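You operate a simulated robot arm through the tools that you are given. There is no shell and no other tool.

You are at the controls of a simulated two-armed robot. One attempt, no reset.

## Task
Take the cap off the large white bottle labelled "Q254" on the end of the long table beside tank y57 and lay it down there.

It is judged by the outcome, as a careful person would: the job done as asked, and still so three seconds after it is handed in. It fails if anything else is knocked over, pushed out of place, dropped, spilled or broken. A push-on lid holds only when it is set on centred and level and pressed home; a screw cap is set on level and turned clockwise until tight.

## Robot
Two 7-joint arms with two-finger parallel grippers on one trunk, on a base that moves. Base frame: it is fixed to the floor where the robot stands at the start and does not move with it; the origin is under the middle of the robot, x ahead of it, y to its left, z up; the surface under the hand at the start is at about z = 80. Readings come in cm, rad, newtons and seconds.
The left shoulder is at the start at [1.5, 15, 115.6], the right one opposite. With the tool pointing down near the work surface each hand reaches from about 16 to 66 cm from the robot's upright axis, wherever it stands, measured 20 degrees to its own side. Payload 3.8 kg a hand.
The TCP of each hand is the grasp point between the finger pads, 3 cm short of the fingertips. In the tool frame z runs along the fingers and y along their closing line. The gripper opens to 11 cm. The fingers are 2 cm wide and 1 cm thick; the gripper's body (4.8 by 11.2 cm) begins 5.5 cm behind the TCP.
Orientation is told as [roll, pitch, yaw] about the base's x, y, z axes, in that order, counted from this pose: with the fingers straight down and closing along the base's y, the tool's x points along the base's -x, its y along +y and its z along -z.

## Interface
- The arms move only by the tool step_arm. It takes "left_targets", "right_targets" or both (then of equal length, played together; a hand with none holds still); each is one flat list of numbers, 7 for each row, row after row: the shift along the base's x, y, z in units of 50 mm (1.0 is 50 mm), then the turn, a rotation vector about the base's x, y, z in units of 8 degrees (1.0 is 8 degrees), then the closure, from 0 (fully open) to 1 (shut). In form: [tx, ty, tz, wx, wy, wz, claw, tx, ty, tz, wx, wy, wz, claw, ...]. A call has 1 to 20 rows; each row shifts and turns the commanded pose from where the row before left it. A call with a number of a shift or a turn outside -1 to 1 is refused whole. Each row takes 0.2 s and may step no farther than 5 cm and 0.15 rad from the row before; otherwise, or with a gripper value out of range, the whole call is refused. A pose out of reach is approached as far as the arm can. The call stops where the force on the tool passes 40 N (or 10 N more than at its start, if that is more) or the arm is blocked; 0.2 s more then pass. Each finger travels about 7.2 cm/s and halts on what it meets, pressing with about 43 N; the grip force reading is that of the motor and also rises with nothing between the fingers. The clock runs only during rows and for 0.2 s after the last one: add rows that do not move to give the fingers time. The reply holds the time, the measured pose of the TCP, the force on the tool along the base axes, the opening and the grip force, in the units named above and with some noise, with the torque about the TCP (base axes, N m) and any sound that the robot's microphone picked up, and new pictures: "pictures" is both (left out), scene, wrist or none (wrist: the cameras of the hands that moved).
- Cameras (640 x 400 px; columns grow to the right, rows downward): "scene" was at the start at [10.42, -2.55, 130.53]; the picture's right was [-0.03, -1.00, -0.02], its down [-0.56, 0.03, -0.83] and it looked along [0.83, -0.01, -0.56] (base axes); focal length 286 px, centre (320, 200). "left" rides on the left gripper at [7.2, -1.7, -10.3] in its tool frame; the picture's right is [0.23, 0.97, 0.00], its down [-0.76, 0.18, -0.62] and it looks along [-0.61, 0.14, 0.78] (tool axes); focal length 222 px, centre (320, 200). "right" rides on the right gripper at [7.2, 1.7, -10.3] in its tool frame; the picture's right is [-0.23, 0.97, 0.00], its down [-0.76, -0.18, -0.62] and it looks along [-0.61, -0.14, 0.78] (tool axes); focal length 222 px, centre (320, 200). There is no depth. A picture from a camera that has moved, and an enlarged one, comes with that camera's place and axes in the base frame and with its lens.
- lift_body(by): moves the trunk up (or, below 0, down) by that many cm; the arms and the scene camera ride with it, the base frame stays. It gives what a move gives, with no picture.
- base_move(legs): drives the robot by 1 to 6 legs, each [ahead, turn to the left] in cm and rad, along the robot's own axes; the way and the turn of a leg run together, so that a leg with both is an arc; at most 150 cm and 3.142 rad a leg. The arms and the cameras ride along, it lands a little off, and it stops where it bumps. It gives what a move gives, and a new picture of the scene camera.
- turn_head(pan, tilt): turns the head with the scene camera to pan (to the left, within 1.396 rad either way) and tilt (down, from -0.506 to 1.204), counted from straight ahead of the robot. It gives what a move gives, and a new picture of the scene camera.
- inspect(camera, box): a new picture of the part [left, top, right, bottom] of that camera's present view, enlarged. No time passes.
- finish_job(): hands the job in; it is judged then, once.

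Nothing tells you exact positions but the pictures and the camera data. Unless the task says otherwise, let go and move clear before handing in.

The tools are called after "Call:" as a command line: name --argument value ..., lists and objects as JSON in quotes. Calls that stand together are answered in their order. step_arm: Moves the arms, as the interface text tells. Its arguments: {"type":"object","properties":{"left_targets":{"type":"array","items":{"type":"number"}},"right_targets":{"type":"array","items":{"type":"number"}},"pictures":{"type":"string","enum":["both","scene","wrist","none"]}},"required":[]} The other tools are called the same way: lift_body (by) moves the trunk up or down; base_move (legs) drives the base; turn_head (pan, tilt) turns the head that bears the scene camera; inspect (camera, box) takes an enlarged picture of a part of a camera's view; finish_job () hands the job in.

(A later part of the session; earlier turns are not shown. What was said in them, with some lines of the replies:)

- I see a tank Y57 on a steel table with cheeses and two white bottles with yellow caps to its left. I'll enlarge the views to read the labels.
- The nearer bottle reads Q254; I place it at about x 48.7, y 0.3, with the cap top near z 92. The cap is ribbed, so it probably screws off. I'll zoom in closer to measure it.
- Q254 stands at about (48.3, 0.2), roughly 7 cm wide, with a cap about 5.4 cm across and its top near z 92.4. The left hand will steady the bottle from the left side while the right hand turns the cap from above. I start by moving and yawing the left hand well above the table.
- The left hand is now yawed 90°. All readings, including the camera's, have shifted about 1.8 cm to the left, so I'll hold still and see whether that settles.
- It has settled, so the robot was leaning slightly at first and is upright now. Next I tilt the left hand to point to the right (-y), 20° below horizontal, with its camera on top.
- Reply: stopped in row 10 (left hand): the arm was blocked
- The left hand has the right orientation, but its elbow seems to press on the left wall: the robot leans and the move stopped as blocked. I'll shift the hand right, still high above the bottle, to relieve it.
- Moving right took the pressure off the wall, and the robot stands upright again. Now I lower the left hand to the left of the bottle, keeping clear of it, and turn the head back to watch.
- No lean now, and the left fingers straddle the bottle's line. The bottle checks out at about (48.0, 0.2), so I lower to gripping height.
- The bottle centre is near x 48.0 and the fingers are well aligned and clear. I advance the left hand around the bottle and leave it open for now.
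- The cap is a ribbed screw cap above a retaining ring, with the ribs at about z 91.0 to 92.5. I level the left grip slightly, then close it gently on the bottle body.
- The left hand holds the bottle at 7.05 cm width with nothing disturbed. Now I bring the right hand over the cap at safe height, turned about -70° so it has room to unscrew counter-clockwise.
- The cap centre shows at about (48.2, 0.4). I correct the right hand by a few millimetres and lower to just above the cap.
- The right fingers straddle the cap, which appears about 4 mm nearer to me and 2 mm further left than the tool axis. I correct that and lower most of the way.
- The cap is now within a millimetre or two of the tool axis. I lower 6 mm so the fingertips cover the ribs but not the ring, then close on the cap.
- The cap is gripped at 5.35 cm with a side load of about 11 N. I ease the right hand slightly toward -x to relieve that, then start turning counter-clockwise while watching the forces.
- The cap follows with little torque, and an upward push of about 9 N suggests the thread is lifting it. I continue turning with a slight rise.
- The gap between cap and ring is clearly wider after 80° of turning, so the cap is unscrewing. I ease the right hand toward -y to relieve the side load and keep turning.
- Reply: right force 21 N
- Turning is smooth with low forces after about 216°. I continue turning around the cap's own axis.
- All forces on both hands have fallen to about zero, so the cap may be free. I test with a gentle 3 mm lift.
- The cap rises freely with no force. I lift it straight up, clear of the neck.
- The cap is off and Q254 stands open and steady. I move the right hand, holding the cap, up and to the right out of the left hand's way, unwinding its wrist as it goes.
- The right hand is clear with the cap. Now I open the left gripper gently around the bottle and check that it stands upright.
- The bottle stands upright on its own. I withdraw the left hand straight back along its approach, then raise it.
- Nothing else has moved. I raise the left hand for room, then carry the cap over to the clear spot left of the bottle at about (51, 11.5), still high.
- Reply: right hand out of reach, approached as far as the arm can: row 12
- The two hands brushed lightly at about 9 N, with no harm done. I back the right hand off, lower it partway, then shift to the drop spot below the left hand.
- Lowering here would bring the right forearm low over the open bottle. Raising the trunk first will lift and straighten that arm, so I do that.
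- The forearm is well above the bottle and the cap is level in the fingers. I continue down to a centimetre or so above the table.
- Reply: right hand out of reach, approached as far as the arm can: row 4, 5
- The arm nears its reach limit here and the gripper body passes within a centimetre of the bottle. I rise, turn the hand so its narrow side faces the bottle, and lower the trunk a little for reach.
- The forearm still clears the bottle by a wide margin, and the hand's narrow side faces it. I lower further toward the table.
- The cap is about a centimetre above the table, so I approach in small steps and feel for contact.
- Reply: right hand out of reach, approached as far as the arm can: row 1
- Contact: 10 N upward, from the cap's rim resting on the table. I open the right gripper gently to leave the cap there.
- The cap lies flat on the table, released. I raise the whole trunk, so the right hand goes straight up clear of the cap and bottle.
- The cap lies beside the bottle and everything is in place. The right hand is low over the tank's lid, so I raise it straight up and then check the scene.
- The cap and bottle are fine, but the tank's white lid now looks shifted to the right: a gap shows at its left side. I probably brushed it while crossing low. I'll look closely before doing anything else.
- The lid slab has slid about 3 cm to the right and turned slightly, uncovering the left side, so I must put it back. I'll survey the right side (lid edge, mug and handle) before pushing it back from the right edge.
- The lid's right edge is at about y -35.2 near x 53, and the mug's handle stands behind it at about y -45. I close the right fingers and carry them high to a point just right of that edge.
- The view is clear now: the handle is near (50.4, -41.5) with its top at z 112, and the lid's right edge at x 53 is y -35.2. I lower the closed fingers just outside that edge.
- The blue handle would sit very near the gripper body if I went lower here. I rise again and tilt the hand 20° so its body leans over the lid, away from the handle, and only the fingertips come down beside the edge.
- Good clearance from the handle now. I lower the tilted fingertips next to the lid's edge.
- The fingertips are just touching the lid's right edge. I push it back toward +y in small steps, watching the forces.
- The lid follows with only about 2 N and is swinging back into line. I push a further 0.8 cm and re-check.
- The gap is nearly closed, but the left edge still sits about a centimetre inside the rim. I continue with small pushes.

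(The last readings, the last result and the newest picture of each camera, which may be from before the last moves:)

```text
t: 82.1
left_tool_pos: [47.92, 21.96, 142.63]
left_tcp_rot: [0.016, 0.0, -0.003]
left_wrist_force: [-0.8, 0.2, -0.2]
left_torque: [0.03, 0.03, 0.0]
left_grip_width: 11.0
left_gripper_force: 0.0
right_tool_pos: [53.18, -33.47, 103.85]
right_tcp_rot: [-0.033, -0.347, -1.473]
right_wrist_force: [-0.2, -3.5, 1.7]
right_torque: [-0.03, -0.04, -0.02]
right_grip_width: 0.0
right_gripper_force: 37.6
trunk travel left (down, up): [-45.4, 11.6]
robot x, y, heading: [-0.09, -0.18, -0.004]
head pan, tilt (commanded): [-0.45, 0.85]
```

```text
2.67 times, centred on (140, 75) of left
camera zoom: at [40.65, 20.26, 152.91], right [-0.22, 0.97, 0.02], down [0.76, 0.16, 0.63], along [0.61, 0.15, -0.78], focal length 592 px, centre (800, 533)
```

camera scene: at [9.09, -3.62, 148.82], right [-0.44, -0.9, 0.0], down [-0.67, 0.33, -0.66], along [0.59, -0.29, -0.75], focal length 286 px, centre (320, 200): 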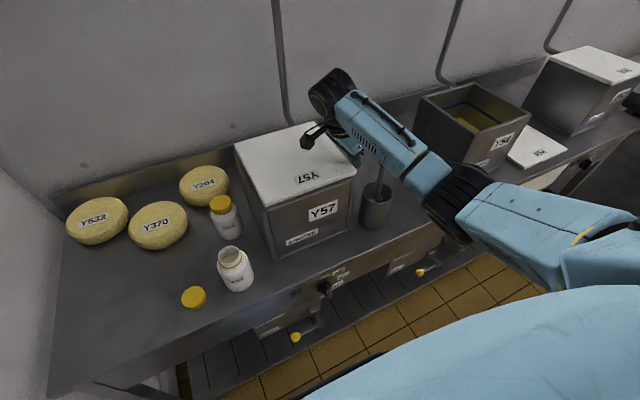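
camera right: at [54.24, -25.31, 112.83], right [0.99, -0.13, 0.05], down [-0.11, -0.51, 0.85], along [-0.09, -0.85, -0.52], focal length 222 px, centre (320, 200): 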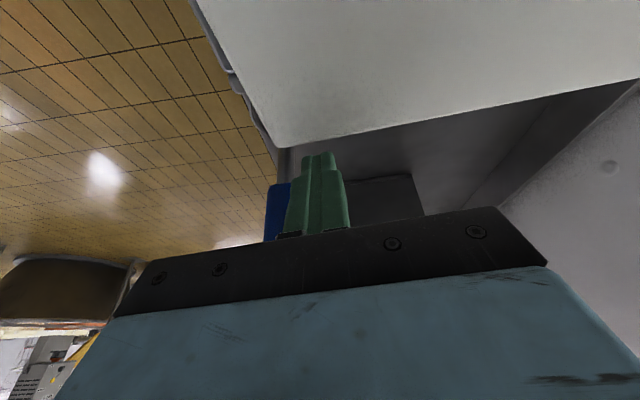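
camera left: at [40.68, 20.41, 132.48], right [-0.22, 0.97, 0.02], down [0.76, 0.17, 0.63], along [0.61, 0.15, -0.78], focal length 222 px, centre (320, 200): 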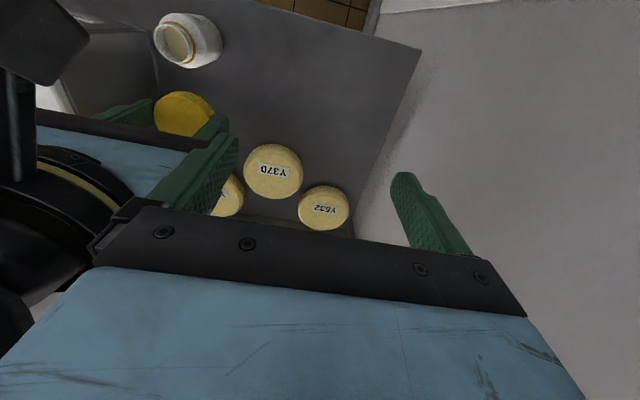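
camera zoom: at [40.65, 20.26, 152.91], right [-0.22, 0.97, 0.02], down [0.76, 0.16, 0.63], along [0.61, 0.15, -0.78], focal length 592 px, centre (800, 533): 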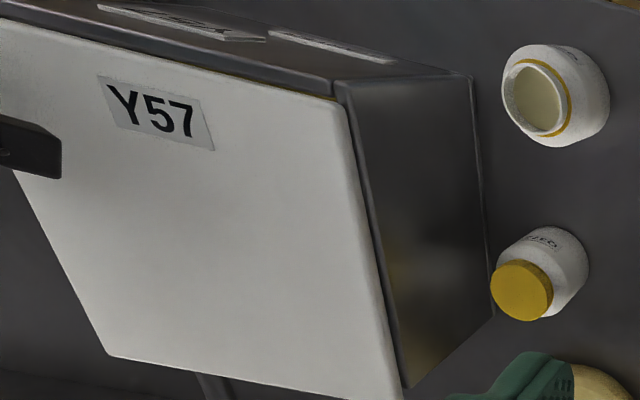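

Call:
inspect --camera "scene" --box '[260, 180, 320, 230]'

Call:
inspect --camera "scene" --box '[320, 150, 380, 200]'

Call:
inspect --camera "left" --box '[110, 0, 220, 70]'

Call:
inspect --camera "left" --box '[110, 80, 230, 160]'

```text
8.00 times, centred on (290, 205) of scene
camera zoom: at [9.1, -3.63, 148.82], right [-0.44, -0.9, 0.0], down [-0.67, 0.33, -0.66], along [0.59, -0.29, -0.75], focal length 2292 px, centre (560, 160)
```

zoom: 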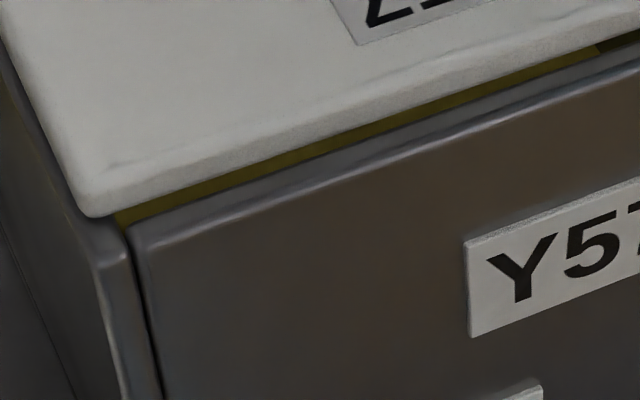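

```text
8.00 times, centred on (350, 175) of scene
camera zoom: at [9.1, -3.63, 148.82], right [-0.44, -0.9, 0.0], down [-0.67, 0.33, -0.66], along [0.59, -0.29, -0.75], focal length 2292 px, centre (80, 400)
```

zoom: 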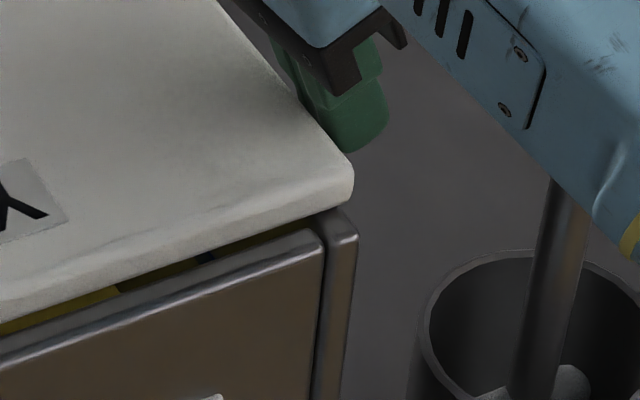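

```text
5.71 times, centred on (165, 35) of left
camera zoom: at [40.65, 20.26, 152.91], right [-0.22, 0.97, 0.02], down [0.76, 0.16, 0.63], along [0.61, 0.15, -0.78], focal length 1269 px, centre (1206, 1143)
```

zoom: 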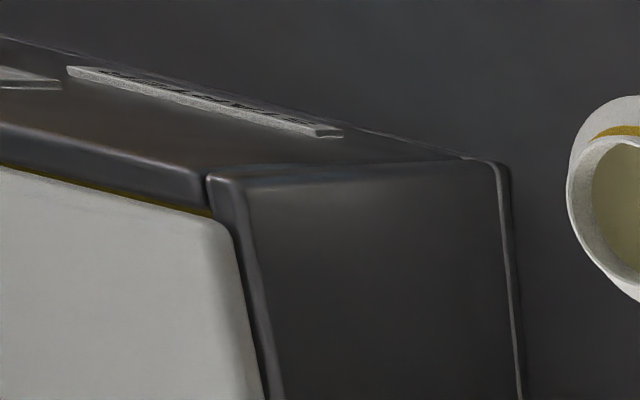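

```text
5.00 times, centred on (170, 120) of left
camera zoom: at [40.65, 20.26, 152.91], right [-0.22, 0.97, 0.02], down [0.76, 0.16, 0.63], along [0.61, 0.15, -0.78], focal length 1111 px, centre (1070, 600)
```

zoom: 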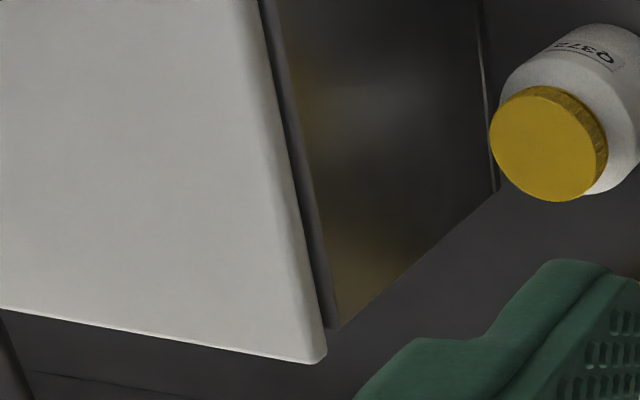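

The lid is nearly square again, but it now sits about 1.4 cm too far back and 0.6 cm too far right of flush. I'll back off, bring the right hand upright over the middle of the lid, and then drag the lid the last bit with light fingertip pressure.

Call:
step_arm --right_targets '[0, -0.1, 0, 0, 0, 0, 1, 0, 0, 0.5, 0, 0, 0, 1, 0, 0, 0.6, 0, 0, 0, 1, 0, 0, 0.6, 0, 0, 0, 1, 0, 0.1, 0, 0.84, 0, 0, 1, 0, 0.3, 0, 0.84, 0, 0, 1, 0.1, 0.5, 0, 0.84, 0, 0, 0.5, 0.2, 0.6, 0, 0, 0, 0, 0.4, 0.2, 0.6, 0, 0, 0, 0, 0.35, 0.1, 0.4, 0, 0, 0, 0, 0.3, 0, 0, 0, 0, 0, 0, 0.3]' --pictures "both"

Call:
inspect --camera "scene" --box '[220, 90, 400, 260]'

```text
t: 84.5
left_tool_pos: [47.98, 22.04, 142.5]
left_tcp_rot: [0.015, 0.001, -0.004]
left_wrist_force: [-0.8, 0.5, -0.5]
left_torque: [-0.03, -0.03, -0.02]
left_grip_width: 11.01
left_gripper_force: 0.0
right_tool_pos: [56.14, -21.54, 112.39]
right_tcp_rot: [-0.001, 0.0, -1.479]
right_wrist_force: [0.3, 0.5, 0.0]
right_torque: [0.02, -0.02, 0.02]
right_grip_width: 7.7
right_gripper_force: 0.1
trunk travel left (down, up): [-45.4, 11.6]
robot x, y, heading: [-0.0, -0.15, -0.007]
head pan, tilt (commanded): [-0.45, 0.85]
camera scene: at [9.11, -3.62, 148.82], right [-0.44, -0.9, 0.0], down [-0.67, 0.33, -0.66], along [0.59, -0.29, -0.75], focal length 286 px, centre (320, 200)
camera right: at [57.37, -14.06, 122.68], right [0.99, -0.14, 0.0], down [-0.11, -0.78, 0.62], along [-0.09, -0.62, -0.78], focal length 222 px, centre (320, 200)
```

scene: 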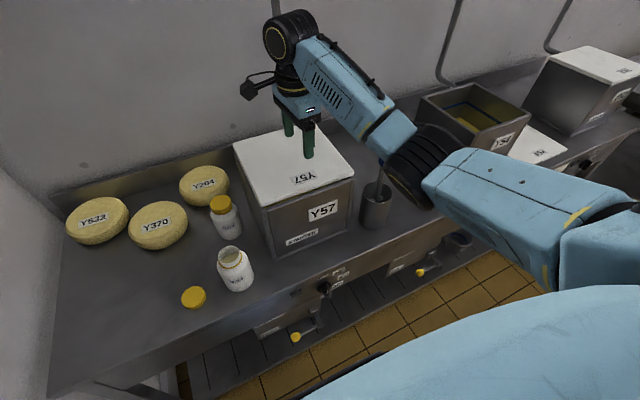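
right: 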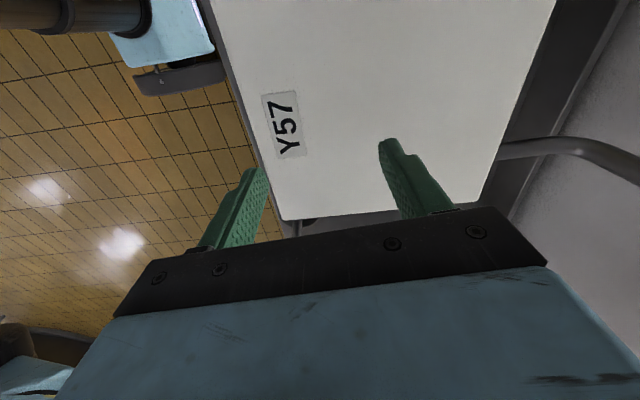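

```text
2.35 times, centred on (310, 175) of scene
camera zoom: at [9.11, -3.62, 148.82], right [-0.44, -0.9, 0.0], down [-0.67, 0.33, -0.66], along [0.59, -0.29, -0.75], focal length 674 px, centre (344, 259)
```

zoom: 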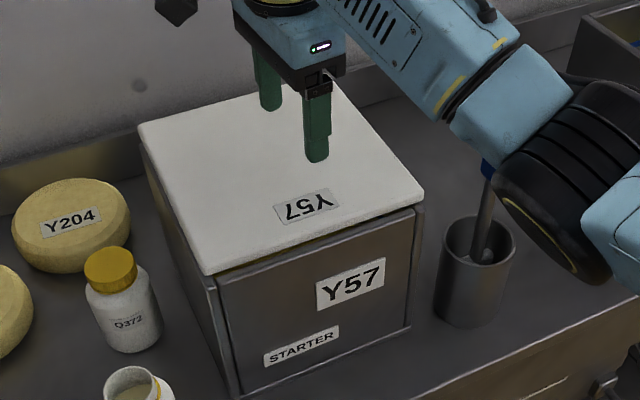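

Call:
step_arm --right_targets '[0, 0.05, -0.4, 0, 0, 0, 0.3, 0, 0, -0.4, 0, 0, 0, 0.3, 0, 0, -0.3, 0, 0, 0, 0.3, 0, 0, -0.1, 0, 0, 0, 0.3, 0, 0, 0, 0, 0, 0, 0.3]' --pictures "none"

```text
t: 85.7
left_tool_pos: [47.97, 22.08, 142.64]
left_tcp_rot: [0.015, 0.001, -0.003]
left_wrist_force: [-0.2, -0.1, -0.6]
left_torque: [0.0, 0.0, -0.02]
left_grip_width: 10.99
left_gripper_force: 0.0
right_tool_pos: [56.24, -21.05, 106.46]
right_tcp_rot: [-0.001, -0.002, -1.479]
right_wrist_force: [0.3, 0.4, 0.1]
right_torque: [-0.02, -0.03, 0.01]
right_grip_width: 7.71
right_gripper_force: 0.1
trunk travel left (down, up): [-45.4, 11.6]
robot x, y, heading: [0.02, -0.07, -0.007]
head pan, tilt (commanded): [-0.45, 0.85]
```

Call:
step_arm --right_targets '[0, 0, -0.06, 0, 0, 0, 0.3, 0, 0, -0.06, 0, 0, 0, 0.3, 0, 0, -0.06, 0, 0, 0, 0.3, 0, 0, 0, 0, 0, 0, 0.3]' --pictures "none"

```text
t: 86.7
left_tool_pos: [47.91, 22.03, 142.64]
left_tcp_rot: [0.015, -0.002, -0.006]
left_wrist_force: [-0.1, -0.1, 0.8]
left_torque: [0.04, 0.04, 0.02]
left_grip_width: 11.0
left_gripper_force: 0.1
right_tool_pos: [56.29, -21.15, 105.84]
right_tcp_rot: [0.007, 0.002, -1.479]
right_wrist_force: [-0.6, -2.3, 21.2]
right_torque: [-0.15, 0.91, -0.01]
right_grip_width: 7.71
right_gripper_force: 0.0
trunk travel left (down, up): [-45.4, 11.6]
robot x, y, heading: [0.01, -0.04, -0.009]
head pan, tilt (commanded): [-0.45, 0.85]
```

The fingertips press the lid with about 21 N. I drag toward me and slightly left in small steps.

Call:
step_arm --right_targets '[-0.06, 0.02, 0, 0, 0, 0, 0.3, -0.06, 0.02, 0, 0, 0, 0, 0.3, -0.06, 0.02, 0, 0, 0, 0, 0.3, 0, 0, 0, 0, 0, 0, 0.3]' --pictures "none"

Call:
inspect --camera "scene" --box '[220, 90, 400, 260]'

```text
t: 87.7
left_tool_pos: [47.93, 22.02, 142.58]
left_tcp_rot: [0.016, 0.0, -0.006]
left_wrist_force: [0.2, -0.1, -0.6]
left_torque: [0.05, 0.01, 0.02]
left_grip_width: 11.02
left_gripper_force: 0.1
right_tool_pos: [55.44, -20.82, 105.78]
right_tcp_rot: [0.004, 0.0, -1.477]
right_wrist_force: [6.3, -3.9, 24.4]
right_torque: [-0.2, 0.88, 0.28]
right_grip_width: 7.4
right_gripper_force: 0.0
trunk travel left (down, up): [-45.4, 11.6]
robot x, y, heading: [-0.04, -0.2, -0.008]
head pan, tilt (commanded): [-0.45, 0.85]
```

```text
2.35 times, centred on (310, 175) of scene
camera zoom: at [8.98, -3.54, 148.84], right [-0.44, -0.9, 0.0], down [-0.67, 0.33, -0.66], along [0.59, -0.29, -0.75], focal length 674 px, centre (344, 259)
```

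zoom: 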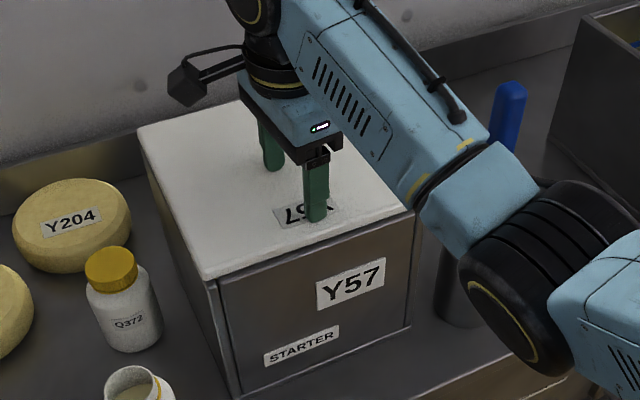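

The lid follows the fingertips. I check the corners closely.

Call:
inspect --camera "scene" --box '[260, 180, 320, 230]'

Call:
inspect --camera "scene" --box '[310, 155, 370, 205]'

Call:
inspect --camera "left" --box '[110, 0, 220, 70]'

Call:
inspect --camera "left" --box '[110, 80, 230, 160]'

```text
8.00 times, centred on (290, 205) of scene
camera zoom: at [8.98, -3.54, 148.84], right [-0.44, -0.9, 0.0], down [-0.67, 0.33, -0.66], along [0.59, -0.29, -0.75], focal length 2292 px, centre (560, 160)
```

zoom: 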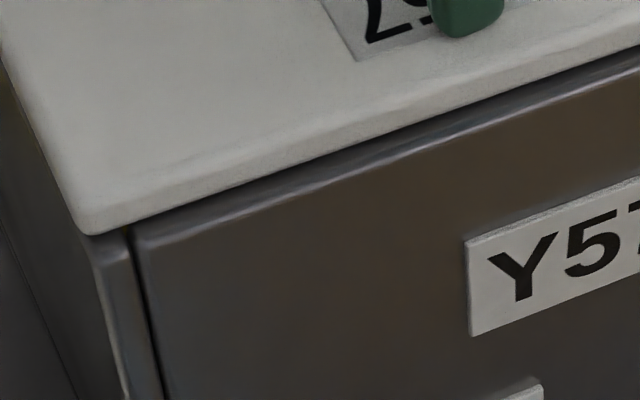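

```text
8.00 times, centred on (340, 180) of scene
camera zoom: at [8.98, -3.54, 148.84], right [-0.44, -0.9, 0.0], down [-0.67, 0.33, -0.66], along [0.59, -0.29, -0.75], focal length 2292 px, centre (160, 360)
```

zoom: 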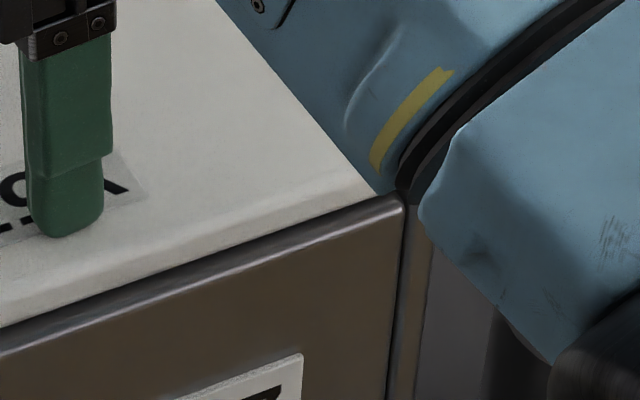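

```text
5.71 times, centred on (165, 35) of left
camera zoom: at [40.52, 20.35, 152.94], right [-0.22, 0.97, 0.02], down [0.76, 0.16, 0.63], along [0.61, 0.15, -0.78], focal length 1269 px, centre (1206, 1143)
```

zoom: 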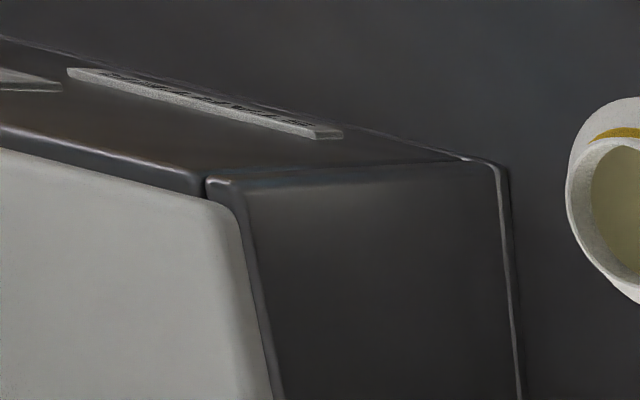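

```text
5.00 times, centred on (170, 120) of left
camera zoom: at [40.52, 20.35, 152.94], right [-0.22, 0.97, 0.02], down [0.76, 0.16, 0.63], along [0.61, 0.15, -0.78], focal length 1111 px, centre (1070, 600)
```

zoom: 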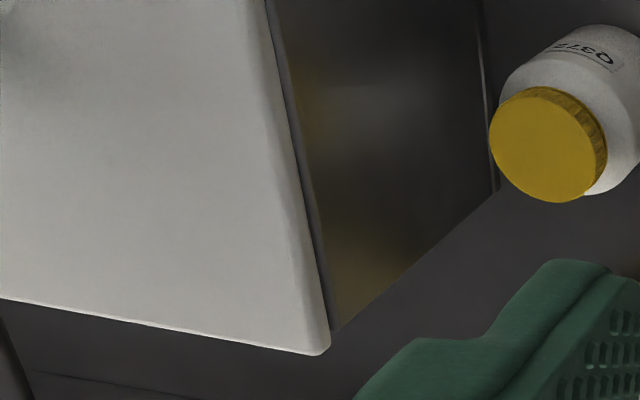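

The lid moved about half a centimetre the right way. To judge the original position exactly, I'll return the head and trunk to the pose of my earlier pictures and compare directly, after raising the right hand off the lid.

Call:
step_arm --right_targets '[0, 0, 0.3, 0, 0, 0, 0.3, 0, 0, 0.6, 0, 0, 0, 0.3, 0, 0, 0.8, 0, 0, 0, 0.3, -0.2, 0, 0.9, 0, 0, 0, 0.3, -0.3, 0, 0.9, 0, 0, 0, 0.3, -0.4, -0.2, 0.9, 0, 0, 0, 0.3, -0.4, -0.4, 0.9, 0, 0, 0, 0.3, -0.4, -0.4, 0.6, 0, 0, 0, 0.3, 0, 0, 0, 0, 0, 0, 0.3]' --pictures "scene"

```text
refused: row 6 steps farther than a row can; nothing moved
```

Call:
step_arm --right_targets '[0, 0, 0.3, 0, 0, 0, 0.3, 0, 0, 0.6, 0, 0, 0, 0.3, 0, 0, 0.8, 0, 0, 0, 0.3, -0.2, 0, 0.8, 0, 0, 0, 0.3, -0.3, 0, 0.8, 0, 0, 0, 0.3, -0.4, -0.2, 0.7, 0, 0, 0, 0.3, -0.4, -0.4, 0.7, 0, 0, 0, 0.3, -0.3, -0.3, 0.8, 0, 0, 0, 0.3, 0, 0, 0, 0, 0, 0, 0.3]' --pictures "scene"

```text
t: 89.7
left_tool_pos: [48.06, 22.09, 142.53]
left_tcp_rot: [0.016, -0.001, -0.004]
left_wrist_force: [0.1, 0.4, 0.0]
left_torque: [0.01, 0.03, 0.02]
left_grip_width: 10.99
left_gripper_force: 0.0
right_tool_pos: [47.47, -25.41, 133.16]
right_tcp_rot: [0.001, 0.001, -1.477]
right_wrist_force: [-0.3, 0.0, 0.9]
right_torque: [0.01, -0.03, 0.0]
right_grip_width: 7.7
right_gripper_force: 0.1
trunk travel left (down, up): [-45.4, 11.6]
robot x, y, heading: [0.12, 0.12, -0.006]
head pan, tilt (commanded): [-0.45, 0.85]
camera scene: at [9.18, -3.58, 148.81], right [-0.44, -0.9, 0.0], down [-0.68, 0.33, -0.66], along [0.59, -0.29, -0.75], focal length 286 px, centre (320, 200)
```

scene: 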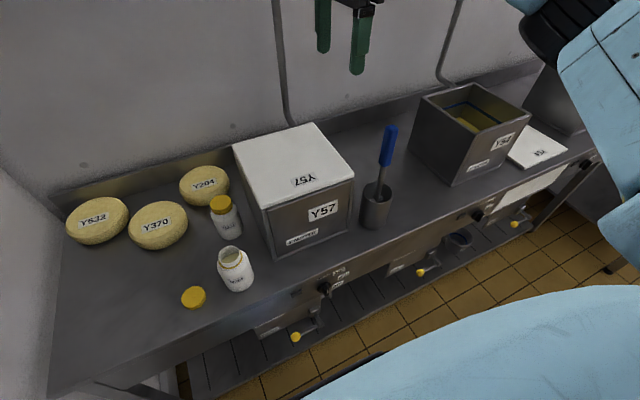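

Call:
lift_body --by -20.4

Call:
turn_head --pan 0.25 --tilt 0.75

Call:
inspect --camera "scene" --box '[310, 140, 450, 280]'

Call:
inspect --camera "scene" --box '[310, 150, 430, 270]'

```text
t: 91.9
left_tool_pos: [48.01, 22.1, 122.16]
left_tcp_rot: [0.017, 0.001, -0.006]
left_wrist_force: [0.7, 0.6, -0.5]
left_torque: [-0.02, -0.01, 0.03]
left_grip_width: 10.99
left_gripper_force: 0.1
right_tool_pos: [47.35, -25.26, 112.69]
right_tcp_rot: [-0.002, 0.0, -1.48]
right_wrist_force: [-0.2, 0.4, 0.0]
right_torque: [0.0, 0.03, 0.02]
right_grip_width: 7.68
right_gripper_force: 0.1
trunk travel left (down, up): [-25.0, 32.0]
robot x, y, heading: [0.26, 0.2, -0.005]
head pan, tilt (commanded): [-0.45, 0.85]
```

```text
t: 93.0
left_tool_pos: [48.12, 21.99, 122.09]
left_tcp_rot: [0.015, 0.0, -0.004]
left_wrist_force: [0.0, 0.0, -0.1]
left_torque: [0.0, -0.02, -0.01]
left_grip_width: 11.02
left_gripper_force: 0.1
right_tool_pos: [47.36, -25.45, 112.62]
right_tcp_rot: [0.0, 0.0, -1.478]
right_wrist_force: [-0.1, 0.0, 0.3]
right_torque: [0.04, 0.01, 0.01]
right_grip_width: 7.7
right_gripper_force: 0.1
trunk travel left (down, up): [-25.0, 32.0]
robot x, y, heading: [-0.01, -0.19, -0.004]
head pan, tilt (commanded): [0.25, 0.75]
camera scene: at [10.14, 1.85, 129.22], right [0.24, -0.97, 0.0], down [-0.66, -0.16, -0.73], along [0.71, 0.18, -0.68], focal length 286 px, centre (320, 200)
```

scene: 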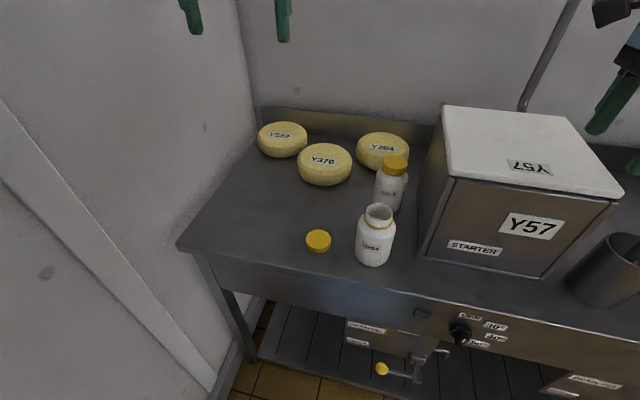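

```text
2.86 times, centred on (380, 210) of scene
camera zoom: at [10.14, 1.85, 129.22], right [0.24, -0.97, 0.0], down [-0.66, -0.16, -0.73], along [0.71, 0.18, -0.68], focal length 818 px, centre (149, 171)
```

zoom: 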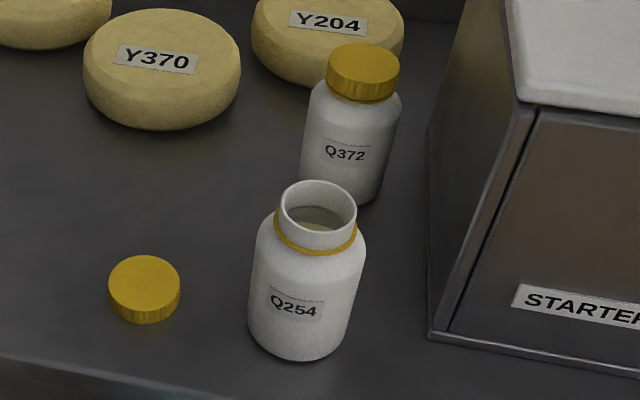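

```text
3.33 times, centred on (370, 210) of scene
camera zoom: at [10.14, 1.85, 129.22], right [0.24, -0.97, 0.0], down [-0.66, -0.16, -0.73], along [0.71, 0.18, -0.68], focal length 955 px, centre (153, 167)
```

zoom: 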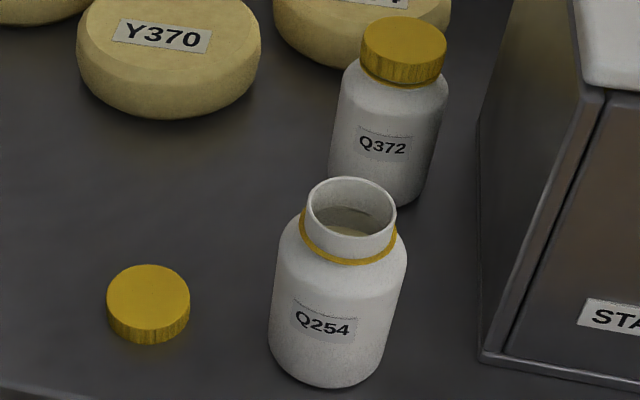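

Call:
inspect --camera "scene" --box '[430, 150, 510, 210]'

Call:
inspect --camera "scene" --box '[560, 160, 640, 220]'

Call:
inspect --camera "scene" --box '[420, 90, 640, 230]'

Call:
inspect --camera "right" --box '[0, 0, 640, 400]'

```text
6.67 times, centred on (470, 180) of scene
camera zoom: at [10.14, 1.85, 129.22], right [0.24, -0.97, 0.0], down [-0.66, -0.16, -0.73], along [0.71, 0.18, -0.68], focal length 1910 px, centre (-680, 333)
```

zoom: 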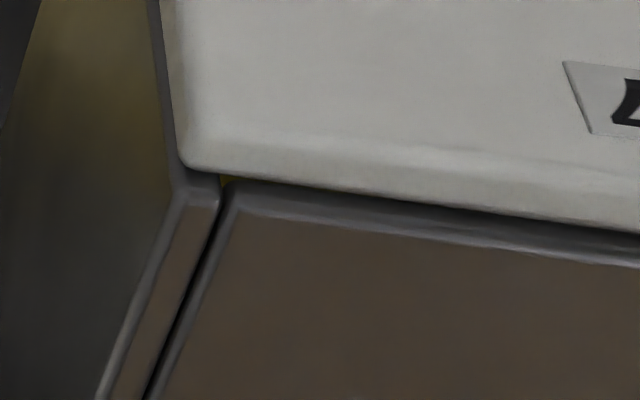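

```text
6.67 times, centred on (600, 190) of scene
camera zoom: at [10.14, 1.85, 129.22], right [0.24, -0.97, 0.0], down [-0.66, -0.16, -0.73], along [0.71, 0.18, -0.68], focal length 1910 px, centre (-1547, 267)
```

zoom: 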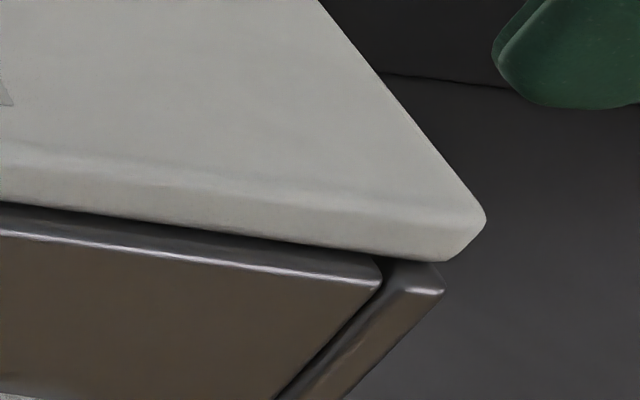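

```text
2.86 times, centred on (530, 160) of scene
camera zoom: at [10.14, 1.85, 129.22], right [0.24, -0.97, 0.0], down [-0.66, -0.16, -0.73], along [0.71, 0.18, -0.68], focal length 818 px, centre (-280, 314)
```

zoom: 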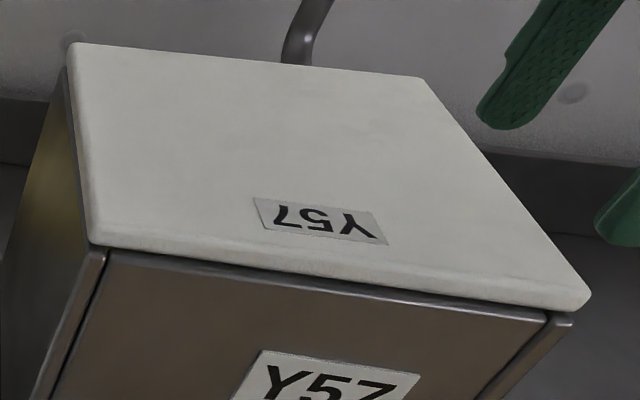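

```text
1.00 times, centred on (320, 200) of right (not enlarged: the box is as wide or as high as the picture)
camera zoom: at [48.49, -17.99, 122.93], right [0.99, -0.14, 0.0], down [-0.11, -0.78, 0.62], along [-0.08, -0.62, -0.78], focal length 222 px, centre (320, 200)
```

zoom: 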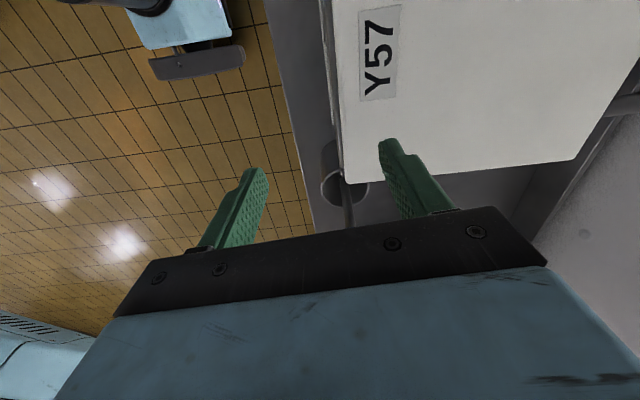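

Compared with the earlier view, the lid is about 0.9 cm too far back and 0.4 cm too far right of flush. I'll repeat the press-and-drag with closed, stiffer fingers.

Call:
step_arm --right_targets '[0.4, 0.2, 0, 0, 0, 0, 1, 0.4, 0.2, 0, 0, 0, 0, 1, 0.4, 0.2, 0, 0, 0, 0, 1, 0.32, 0.24, -0.3, 0, 0, 0, 1, 0, 0, -0.5, 0, 0, 0, 1, 0, 0, -0.3, 0, 0, 0, 1, 0, 0, -0.1, 0, 0, 0, 1, 0, 0, 0, 0, 0, 0, 1]' --pictures "scene"

```text
t: 94.8
left_tool_pos: [48.03, 22.1, 122.15]
left_tcp_rot: [0.015, 0.0, -0.006]
left_wrist_force: [-0.8, 0.0, 0.2]
left_torque: [0.01, -0.01, -0.04]
left_grip_width: 11.01
left_gripper_force: 0.1
right_tool_pos: [54.99, -21.12, 106.57]
right_tcp_rot: [0.002, 0.001, -1.478]
right_wrist_force: [0.6, 0.4, 0.9]
right_torque: [0.01, 0.02, 0.0]
right_grip_width: 0.0
right_gripper_force: 37.9
trunk travel left (down, up): [-25.0, 32.0]
robot x, y, heading: [-0.09, -0.01, -0.003]
head pan, tilt (commanded): [0.25, 0.75]
camera scene: at [10.13, 1.86, 129.22], right [0.24, -0.97, 0.0], down [-0.66, -0.17, -0.73], along [0.71, 0.18, -0.68], focal length 286 px, centre (320, 200)
```

scene: 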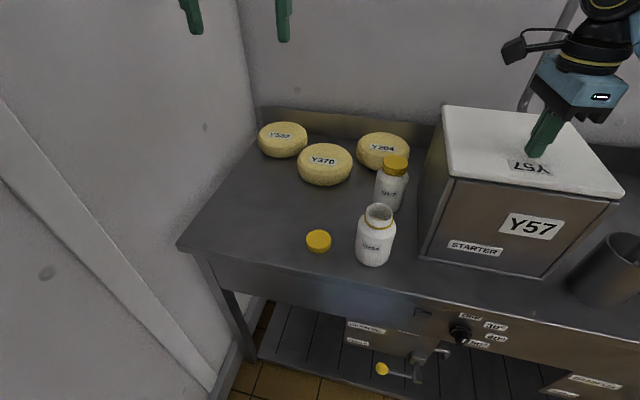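

Call:
step_arm --right_targets '[0, 0, -0.07, 0, 0, 0, 1, 0, 0, -0.07, 0, 0, 0, 1, 0, 0, -0.05, 0, 0, 0, 1, 0, 0, 0, 0, 0, 0, 1]' --pictures "none"

```text
t: 95.8
left_tool_pos: [48.04, 21.98, 122.29]
left_tcp_rot: [0.016, 0.001, -0.006]
left_wrist_force: [-0.9, -0.2, 0.3]
left_torque: [0.0, 0.01, 0.01]
left_grip_width: 10.98
left_gripper_force: 0.0
right_tool_pos: [54.96, -21.24, 105.7]
right_tcp_rot: [0.003, 0.001, -1.478]
right_wrist_force: [4.3, 0.2, 9.8]
right_torque: [0.0, -0.13, 0.05]
right_grip_width: 0.0
right_gripper_force: 37.7
trunk travel left (down, up): [-25.0, 32.0]
robot x, y, heading: [0.25, -0.23, -0.006]
head pan, tilt (commanded): [0.25, 0.75]
```

Call:
step_arm --right_targets '[0, 0, -0.02, 0, 0, 0, 1, -0.05, 0.02, 0, 0, 0, 0, 1, -0.05, 0.02, 0, 0, 0, 0, 1, -0.05, 0.02, 0, 0, 0, 0, 1, -0.05, 0.02, 0, 0, 0, 0, 1, 0, 0, 0, 0, 0, 0, 1]' --pictures "none"

Call:
inspect --camera "scene" --box '[430, 150, 510, 210]'

Call:
inspect --camera "scene" --box '[560, 160, 640, 220]'

Call:
inspect --camera "scene" --box '[310, 140, 450, 280]'

```text
t: 97.2
left_tool_pos: [47.89, 22.05, 122.21]
left_tcp_rot: [0.015, 0.0, -0.004]
left_wrist_force: [0.7, 0.4, 0.7]
left_torque: [0.02, 0.03, -0.04]
left_grip_width: 10.99
left_gripper_force: 0.0
right_tool_pos: [54.04, -20.88, 105.91]
right_tcp_rot: [0.005, 0.0, -1.481]
right_wrist_force: [11.1, -6.0, 27.7]
right_torque: [-0.19, -0.28, 0.07]
right_grip_width: 0.0
right_gripper_force: 38.0
trunk travel left (down, up): [-25.0, 32.0]
robot x, y, heading: [-0.05, -0.18, -0.004]
head pan, tilt (commanded): [0.25, 0.75]
```

```text
6.67 times, centred on (470, 180) of scene
camera zoom: at [10.07, 1.86, 129.24], right [0.24, -0.97, 0.0], down [-0.66, -0.17, -0.73], along [0.71, 0.18, -0.68], focal length 1910 px, centre (-680, 333)
```

zoom: 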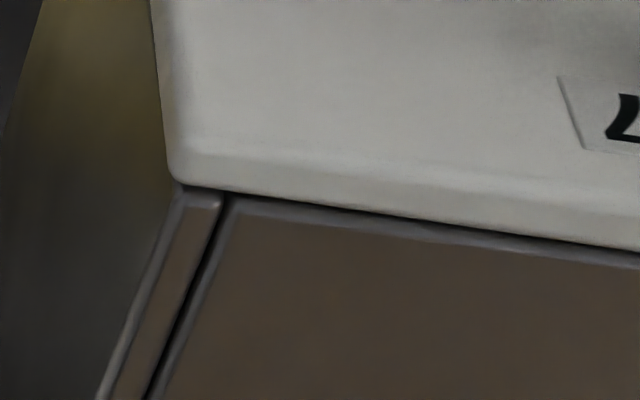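

```text
6.67 times, centred on (600, 190) of scene
camera zoom: at [10.07, 1.86, 129.24], right [0.24, -0.97, 0.0], down [-0.66, -0.17, -0.73], along [0.71, 0.18, -0.68], focal length 1910 px, centre (-1547, 267)
```

zoom: 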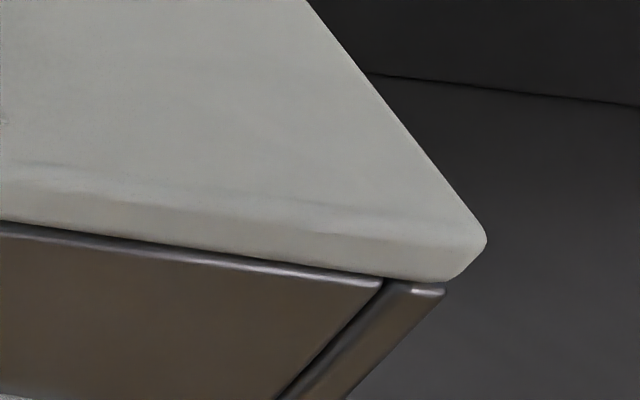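

```text
2.86 times, centred on (380, 210) of scene
camera zoom: at [10.07, 1.86, 129.24], right [0.24, -0.97, 0.0], down [-0.66, -0.17, -0.73], along [0.71, 0.18, -0.68], focal length 818 px, centre (149, 171)
```

zoom: 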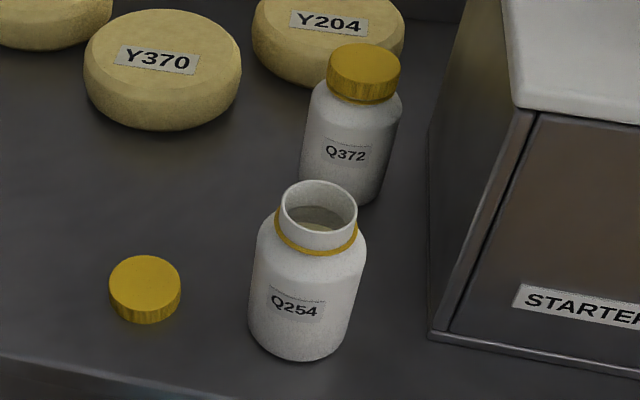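

The lid is now close to flush. One more small drag of about 3 mm toward me and 2 mm left should centre it, and then I'll lift off.

Call:
step_arm --right_targets '[-0.035, 0.02, 0, 0, 0, 0, 1, -0.035, 0.02, 0, 0, 0, 0, 1, 0, 0, 0, 0, 0, 0, 1]' --pictures "none"

Call:
step_arm --right_targets '[0.02, -0.01, 0.03, 0, 0, 0, 1, 0, 0, 0.05, 0, 0, 0, 1, 0, 0, 0.2, 0, 0, 0, 1, 0, 0, 0.6, 0, 0, 0, 1, 0, 0, 0.8, 0, 0, 0, 1, 0, 0, 0.5, 0, 0, 0, 1, 0, 0, 0, 0, 0, 0, 1]' --pictures "scene"

Call:
inspect --camera "scene" --box '[430, 150, 510, 210]'

Call:
inspect --camera "scene" --box '[560, 160, 640, 220]'

Call:
inspect --camera "scene" --box '[420, 90, 640, 230]'

```text
t: 98.0
left_tool_pos: [47.83, 22.2, 122.16]
left_tcp_rot: [0.016, 0.001, -0.005]
left_wrist_force: [-0.7, 0.1, 0.0]
left_torque: [0.01, 0.0, 0.03]
left_grip_width: 10.99
left_gripper_force: 0.1
right_tool_pos: [53.62, -20.62, 105.83]
right_tcp_rot: [0.004, 0.0, -1.478]
right_wrist_force: [9.0, -5.5, 24.8]
right_torque: [-0.22, -0.25, 0.04]
right_grip_width: 0.01
right_gripper_force: 37.5
trunk travel left (down, up): [-25.0, 32.0]
robot x, y, heading: [0.07, 0.24, -0.009]
head pan, tilt (commanded): [0.25, 0.75]
```

```text
t: 99.6
left_tool_pos: [47.95, 22.11, 122.18]
left_tcp_rot: [0.016, 0.0, -0.005]
left_wrist_force: [0.4, 0.3, 0.0]
left_torque: [-0.03, 0.0, -0.01]
left_grip_width: 11.01
left_gripper_force: 0.1
right_tool_pos: [53.6, -20.76, 116.47]
right_tcp_rot: [0.001, -0.001, -1.477]
right_wrist_force: [0.9, 0.1, -0.5]
right_torque: [0.04, 0.04, -0.01]
right_grip_width: 0.0
right_gripper_force: 37.3
trunk travel left (down, up): [-25.0, 32.0]
robot x, y, heading: [0.07, -0.0, -0.003]
head pan, tilt (commanded): [0.25, 0.75]
camera scene: at [10.15, 1.85, 129.22], right [0.24, -0.97, 0.0], down [-0.66, -0.16, -0.73], along [0.71, 0.18, -0.68], focal length 286 px, centre (320, 200)
```

scene: 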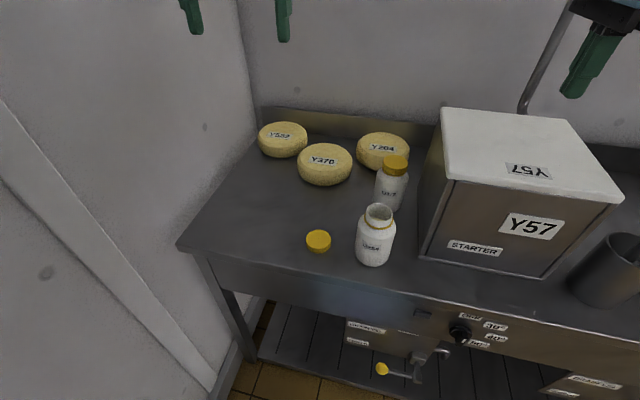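

```text
6.67 times, centred on (470, 180) of scene
camera zoom: at [10.15, 1.85, 129.22], right [0.24, -0.97, 0.0], down [-0.66, -0.16, -0.73], along [0.71, 0.18, -0.68], focal length 1910 px, centre (-680, 333)
```

zoom: 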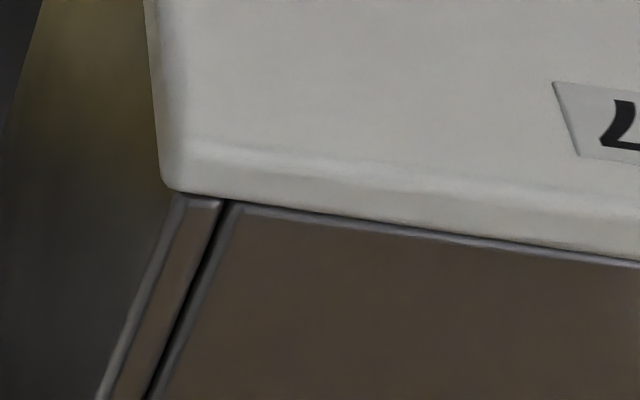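

```text
6.67 times, centred on (600, 190) of scene
camera zoom: at [10.15, 1.85, 129.22], right [0.24, -0.97, 0.0], down [-0.66, -0.16, -0.73], along [0.71, 0.18, -0.68], focal length 1910 px, centre (-1547, 267)
```

zoom: 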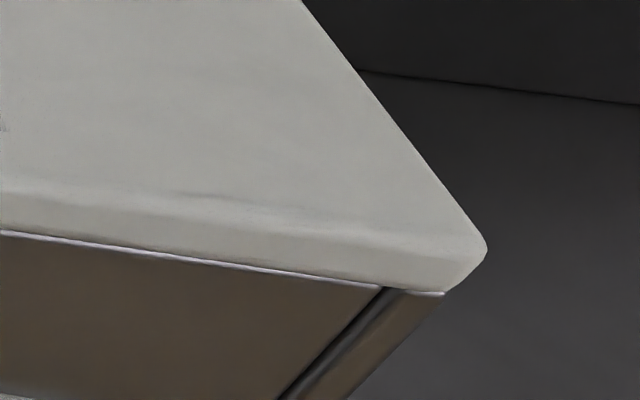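

```text
2.86 times, centred on (530, 160) of scene
camera zoom: at [10.15, 1.85, 129.22], right [0.24, -0.97, 0.0], down [-0.66, -0.16, -0.73], along [0.71, 0.18, -0.68], focal length 818 px, centre (-280, 314)
```

zoom: 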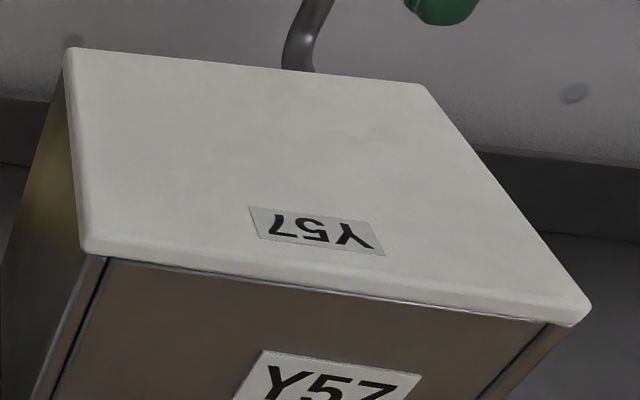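

The lid now sits flush at both front corners, and its label matches the earlier pictures. I make a last check of the whole scene and the back-left corner of the lid.

Call:
inspect --camera "scene" --box '[310, 140, 450, 280]'

Call:
inspect --camera "left" --box '[0, 0, 320, 200]'

Call:
inspect --camera "right" --box '[200, 0, 640, 240]'

Call:
turn_head --pan -0.026 --tilt 0.6

```text
2.86 times, centred on (380, 210) of scene
camera zoom: at [10.15, 1.85, 129.22], right [0.24, -0.97, 0.0], down [-0.66, -0.16, -0.73], along [0.71, 0.18, -0.68], focal length 818 px, centre (149, 171)
```

zoom: 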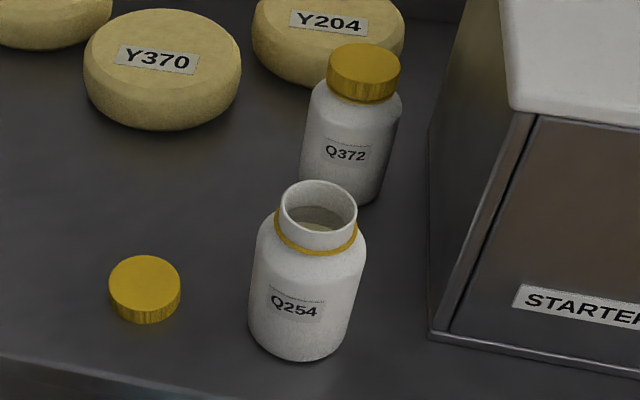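

```text
2.00 times, centred on (160, 100) of left
camera zoom: at [40.68, 20.29, 132.49], right [-0.22, 0.98, 0.02], down [0.76, 0.16, 0.63], along [0.61, 0.15, -0.78], focal length 444 px, centre (640, 400)
```

zoom: 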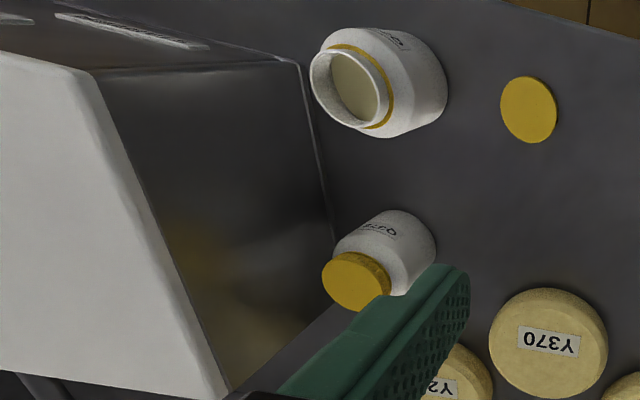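

```text
1.45 times, centred on (420, 120) of right
camera zoom: at [54.67, -13.3, 126.84], right [0.99, -0.14, 0.0], down [-0.11, -0.78, 0.62], along [-0.09, -0.62, -0.78], focal length 323 px, centre (174, 316)
```

zoom: 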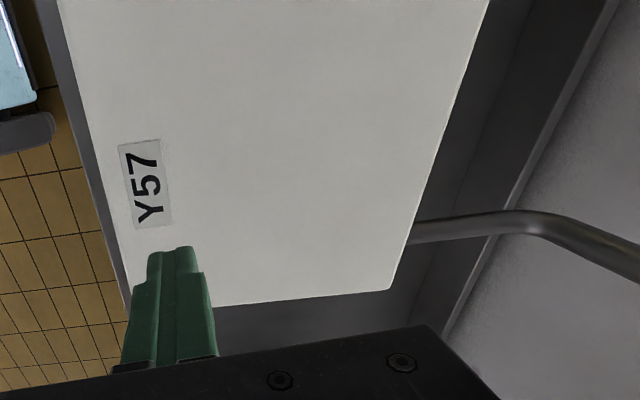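

```text
t: 100.4
left_tool_pos: [47.93, 21.99, 122.19]
left_tcp_rot: [0.016, 0.001, -0.004]
left_wrist_force: [-1.0, -0.7, -0.6]
left_torque: [0.04, 0.01, 0.01]
left_grip_width: 11.0
left_gripper_force: 0.1
right_tool_pos: [53.66, -20.59, 116.54]
right_tcp_rot: [0.0, 0.0, -1.477]
right_wrist_force: [0.4, -0.6, -0.4]
right_torque: [0.0, 0.03, -0.03]
right_grip_width: 0.02
right_gripper_force: 38.5
trunk travel left (down, up): [-25.0, 32.0]
robot x, y, heading: [-0.01, -0.55, -0.005]
head pan, tilt (commanded): [-0.026, 0.6]
camera scene: at [10.93, -0.42, 130.51], right [-0.03, -1.0, 0.0], down [-0.56, 0.02, -0.82], along [0.82, -0.03, -0.57], focal length 286 px, centre (320, 200)
```

scene: 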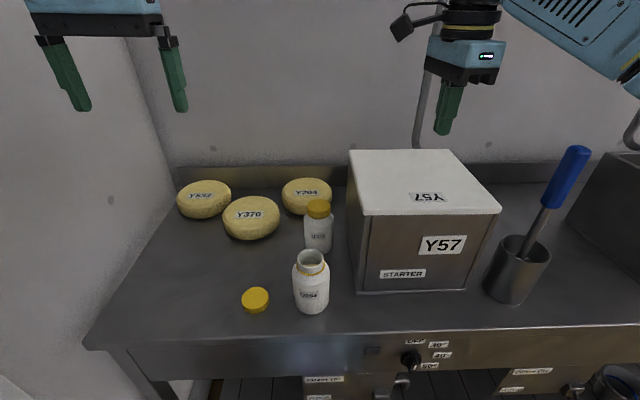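

Q254 stands open with its cap lying flat on the table beside it. The Y57 lid is back flush with the tank: its label and the tank's label line up as in the first picture. Both hands are clear, so I hand the job in.

Call:
finish_job

```text
The job is handed in.
```

The cap is off Q254 and lying flat on the table, about 12 cm to the left of the bottle. The bottle is open and upright, roughly where it stood.

- **Tank lid disturbed:** while moving the right hand away, I brushed the white lid of tank Y57. It slid about 3 cm to the right, turned about 5°, and briefly left the left side of the tank uncovered. I pushed and dragged it back. In the last pictures it sits flush at both front corners and along the left side, and its label lines up with the tank's label as it did at the start. I could not check the back edge as closely.
- **Other contacts:** the two hands touched each other lightly once while carrying the cap, and the left arm leaned on the wall while I positioned it.
- **Everything else:** I saw no other object moved and nothing spilled. Both hands were clear when I handed the job in.
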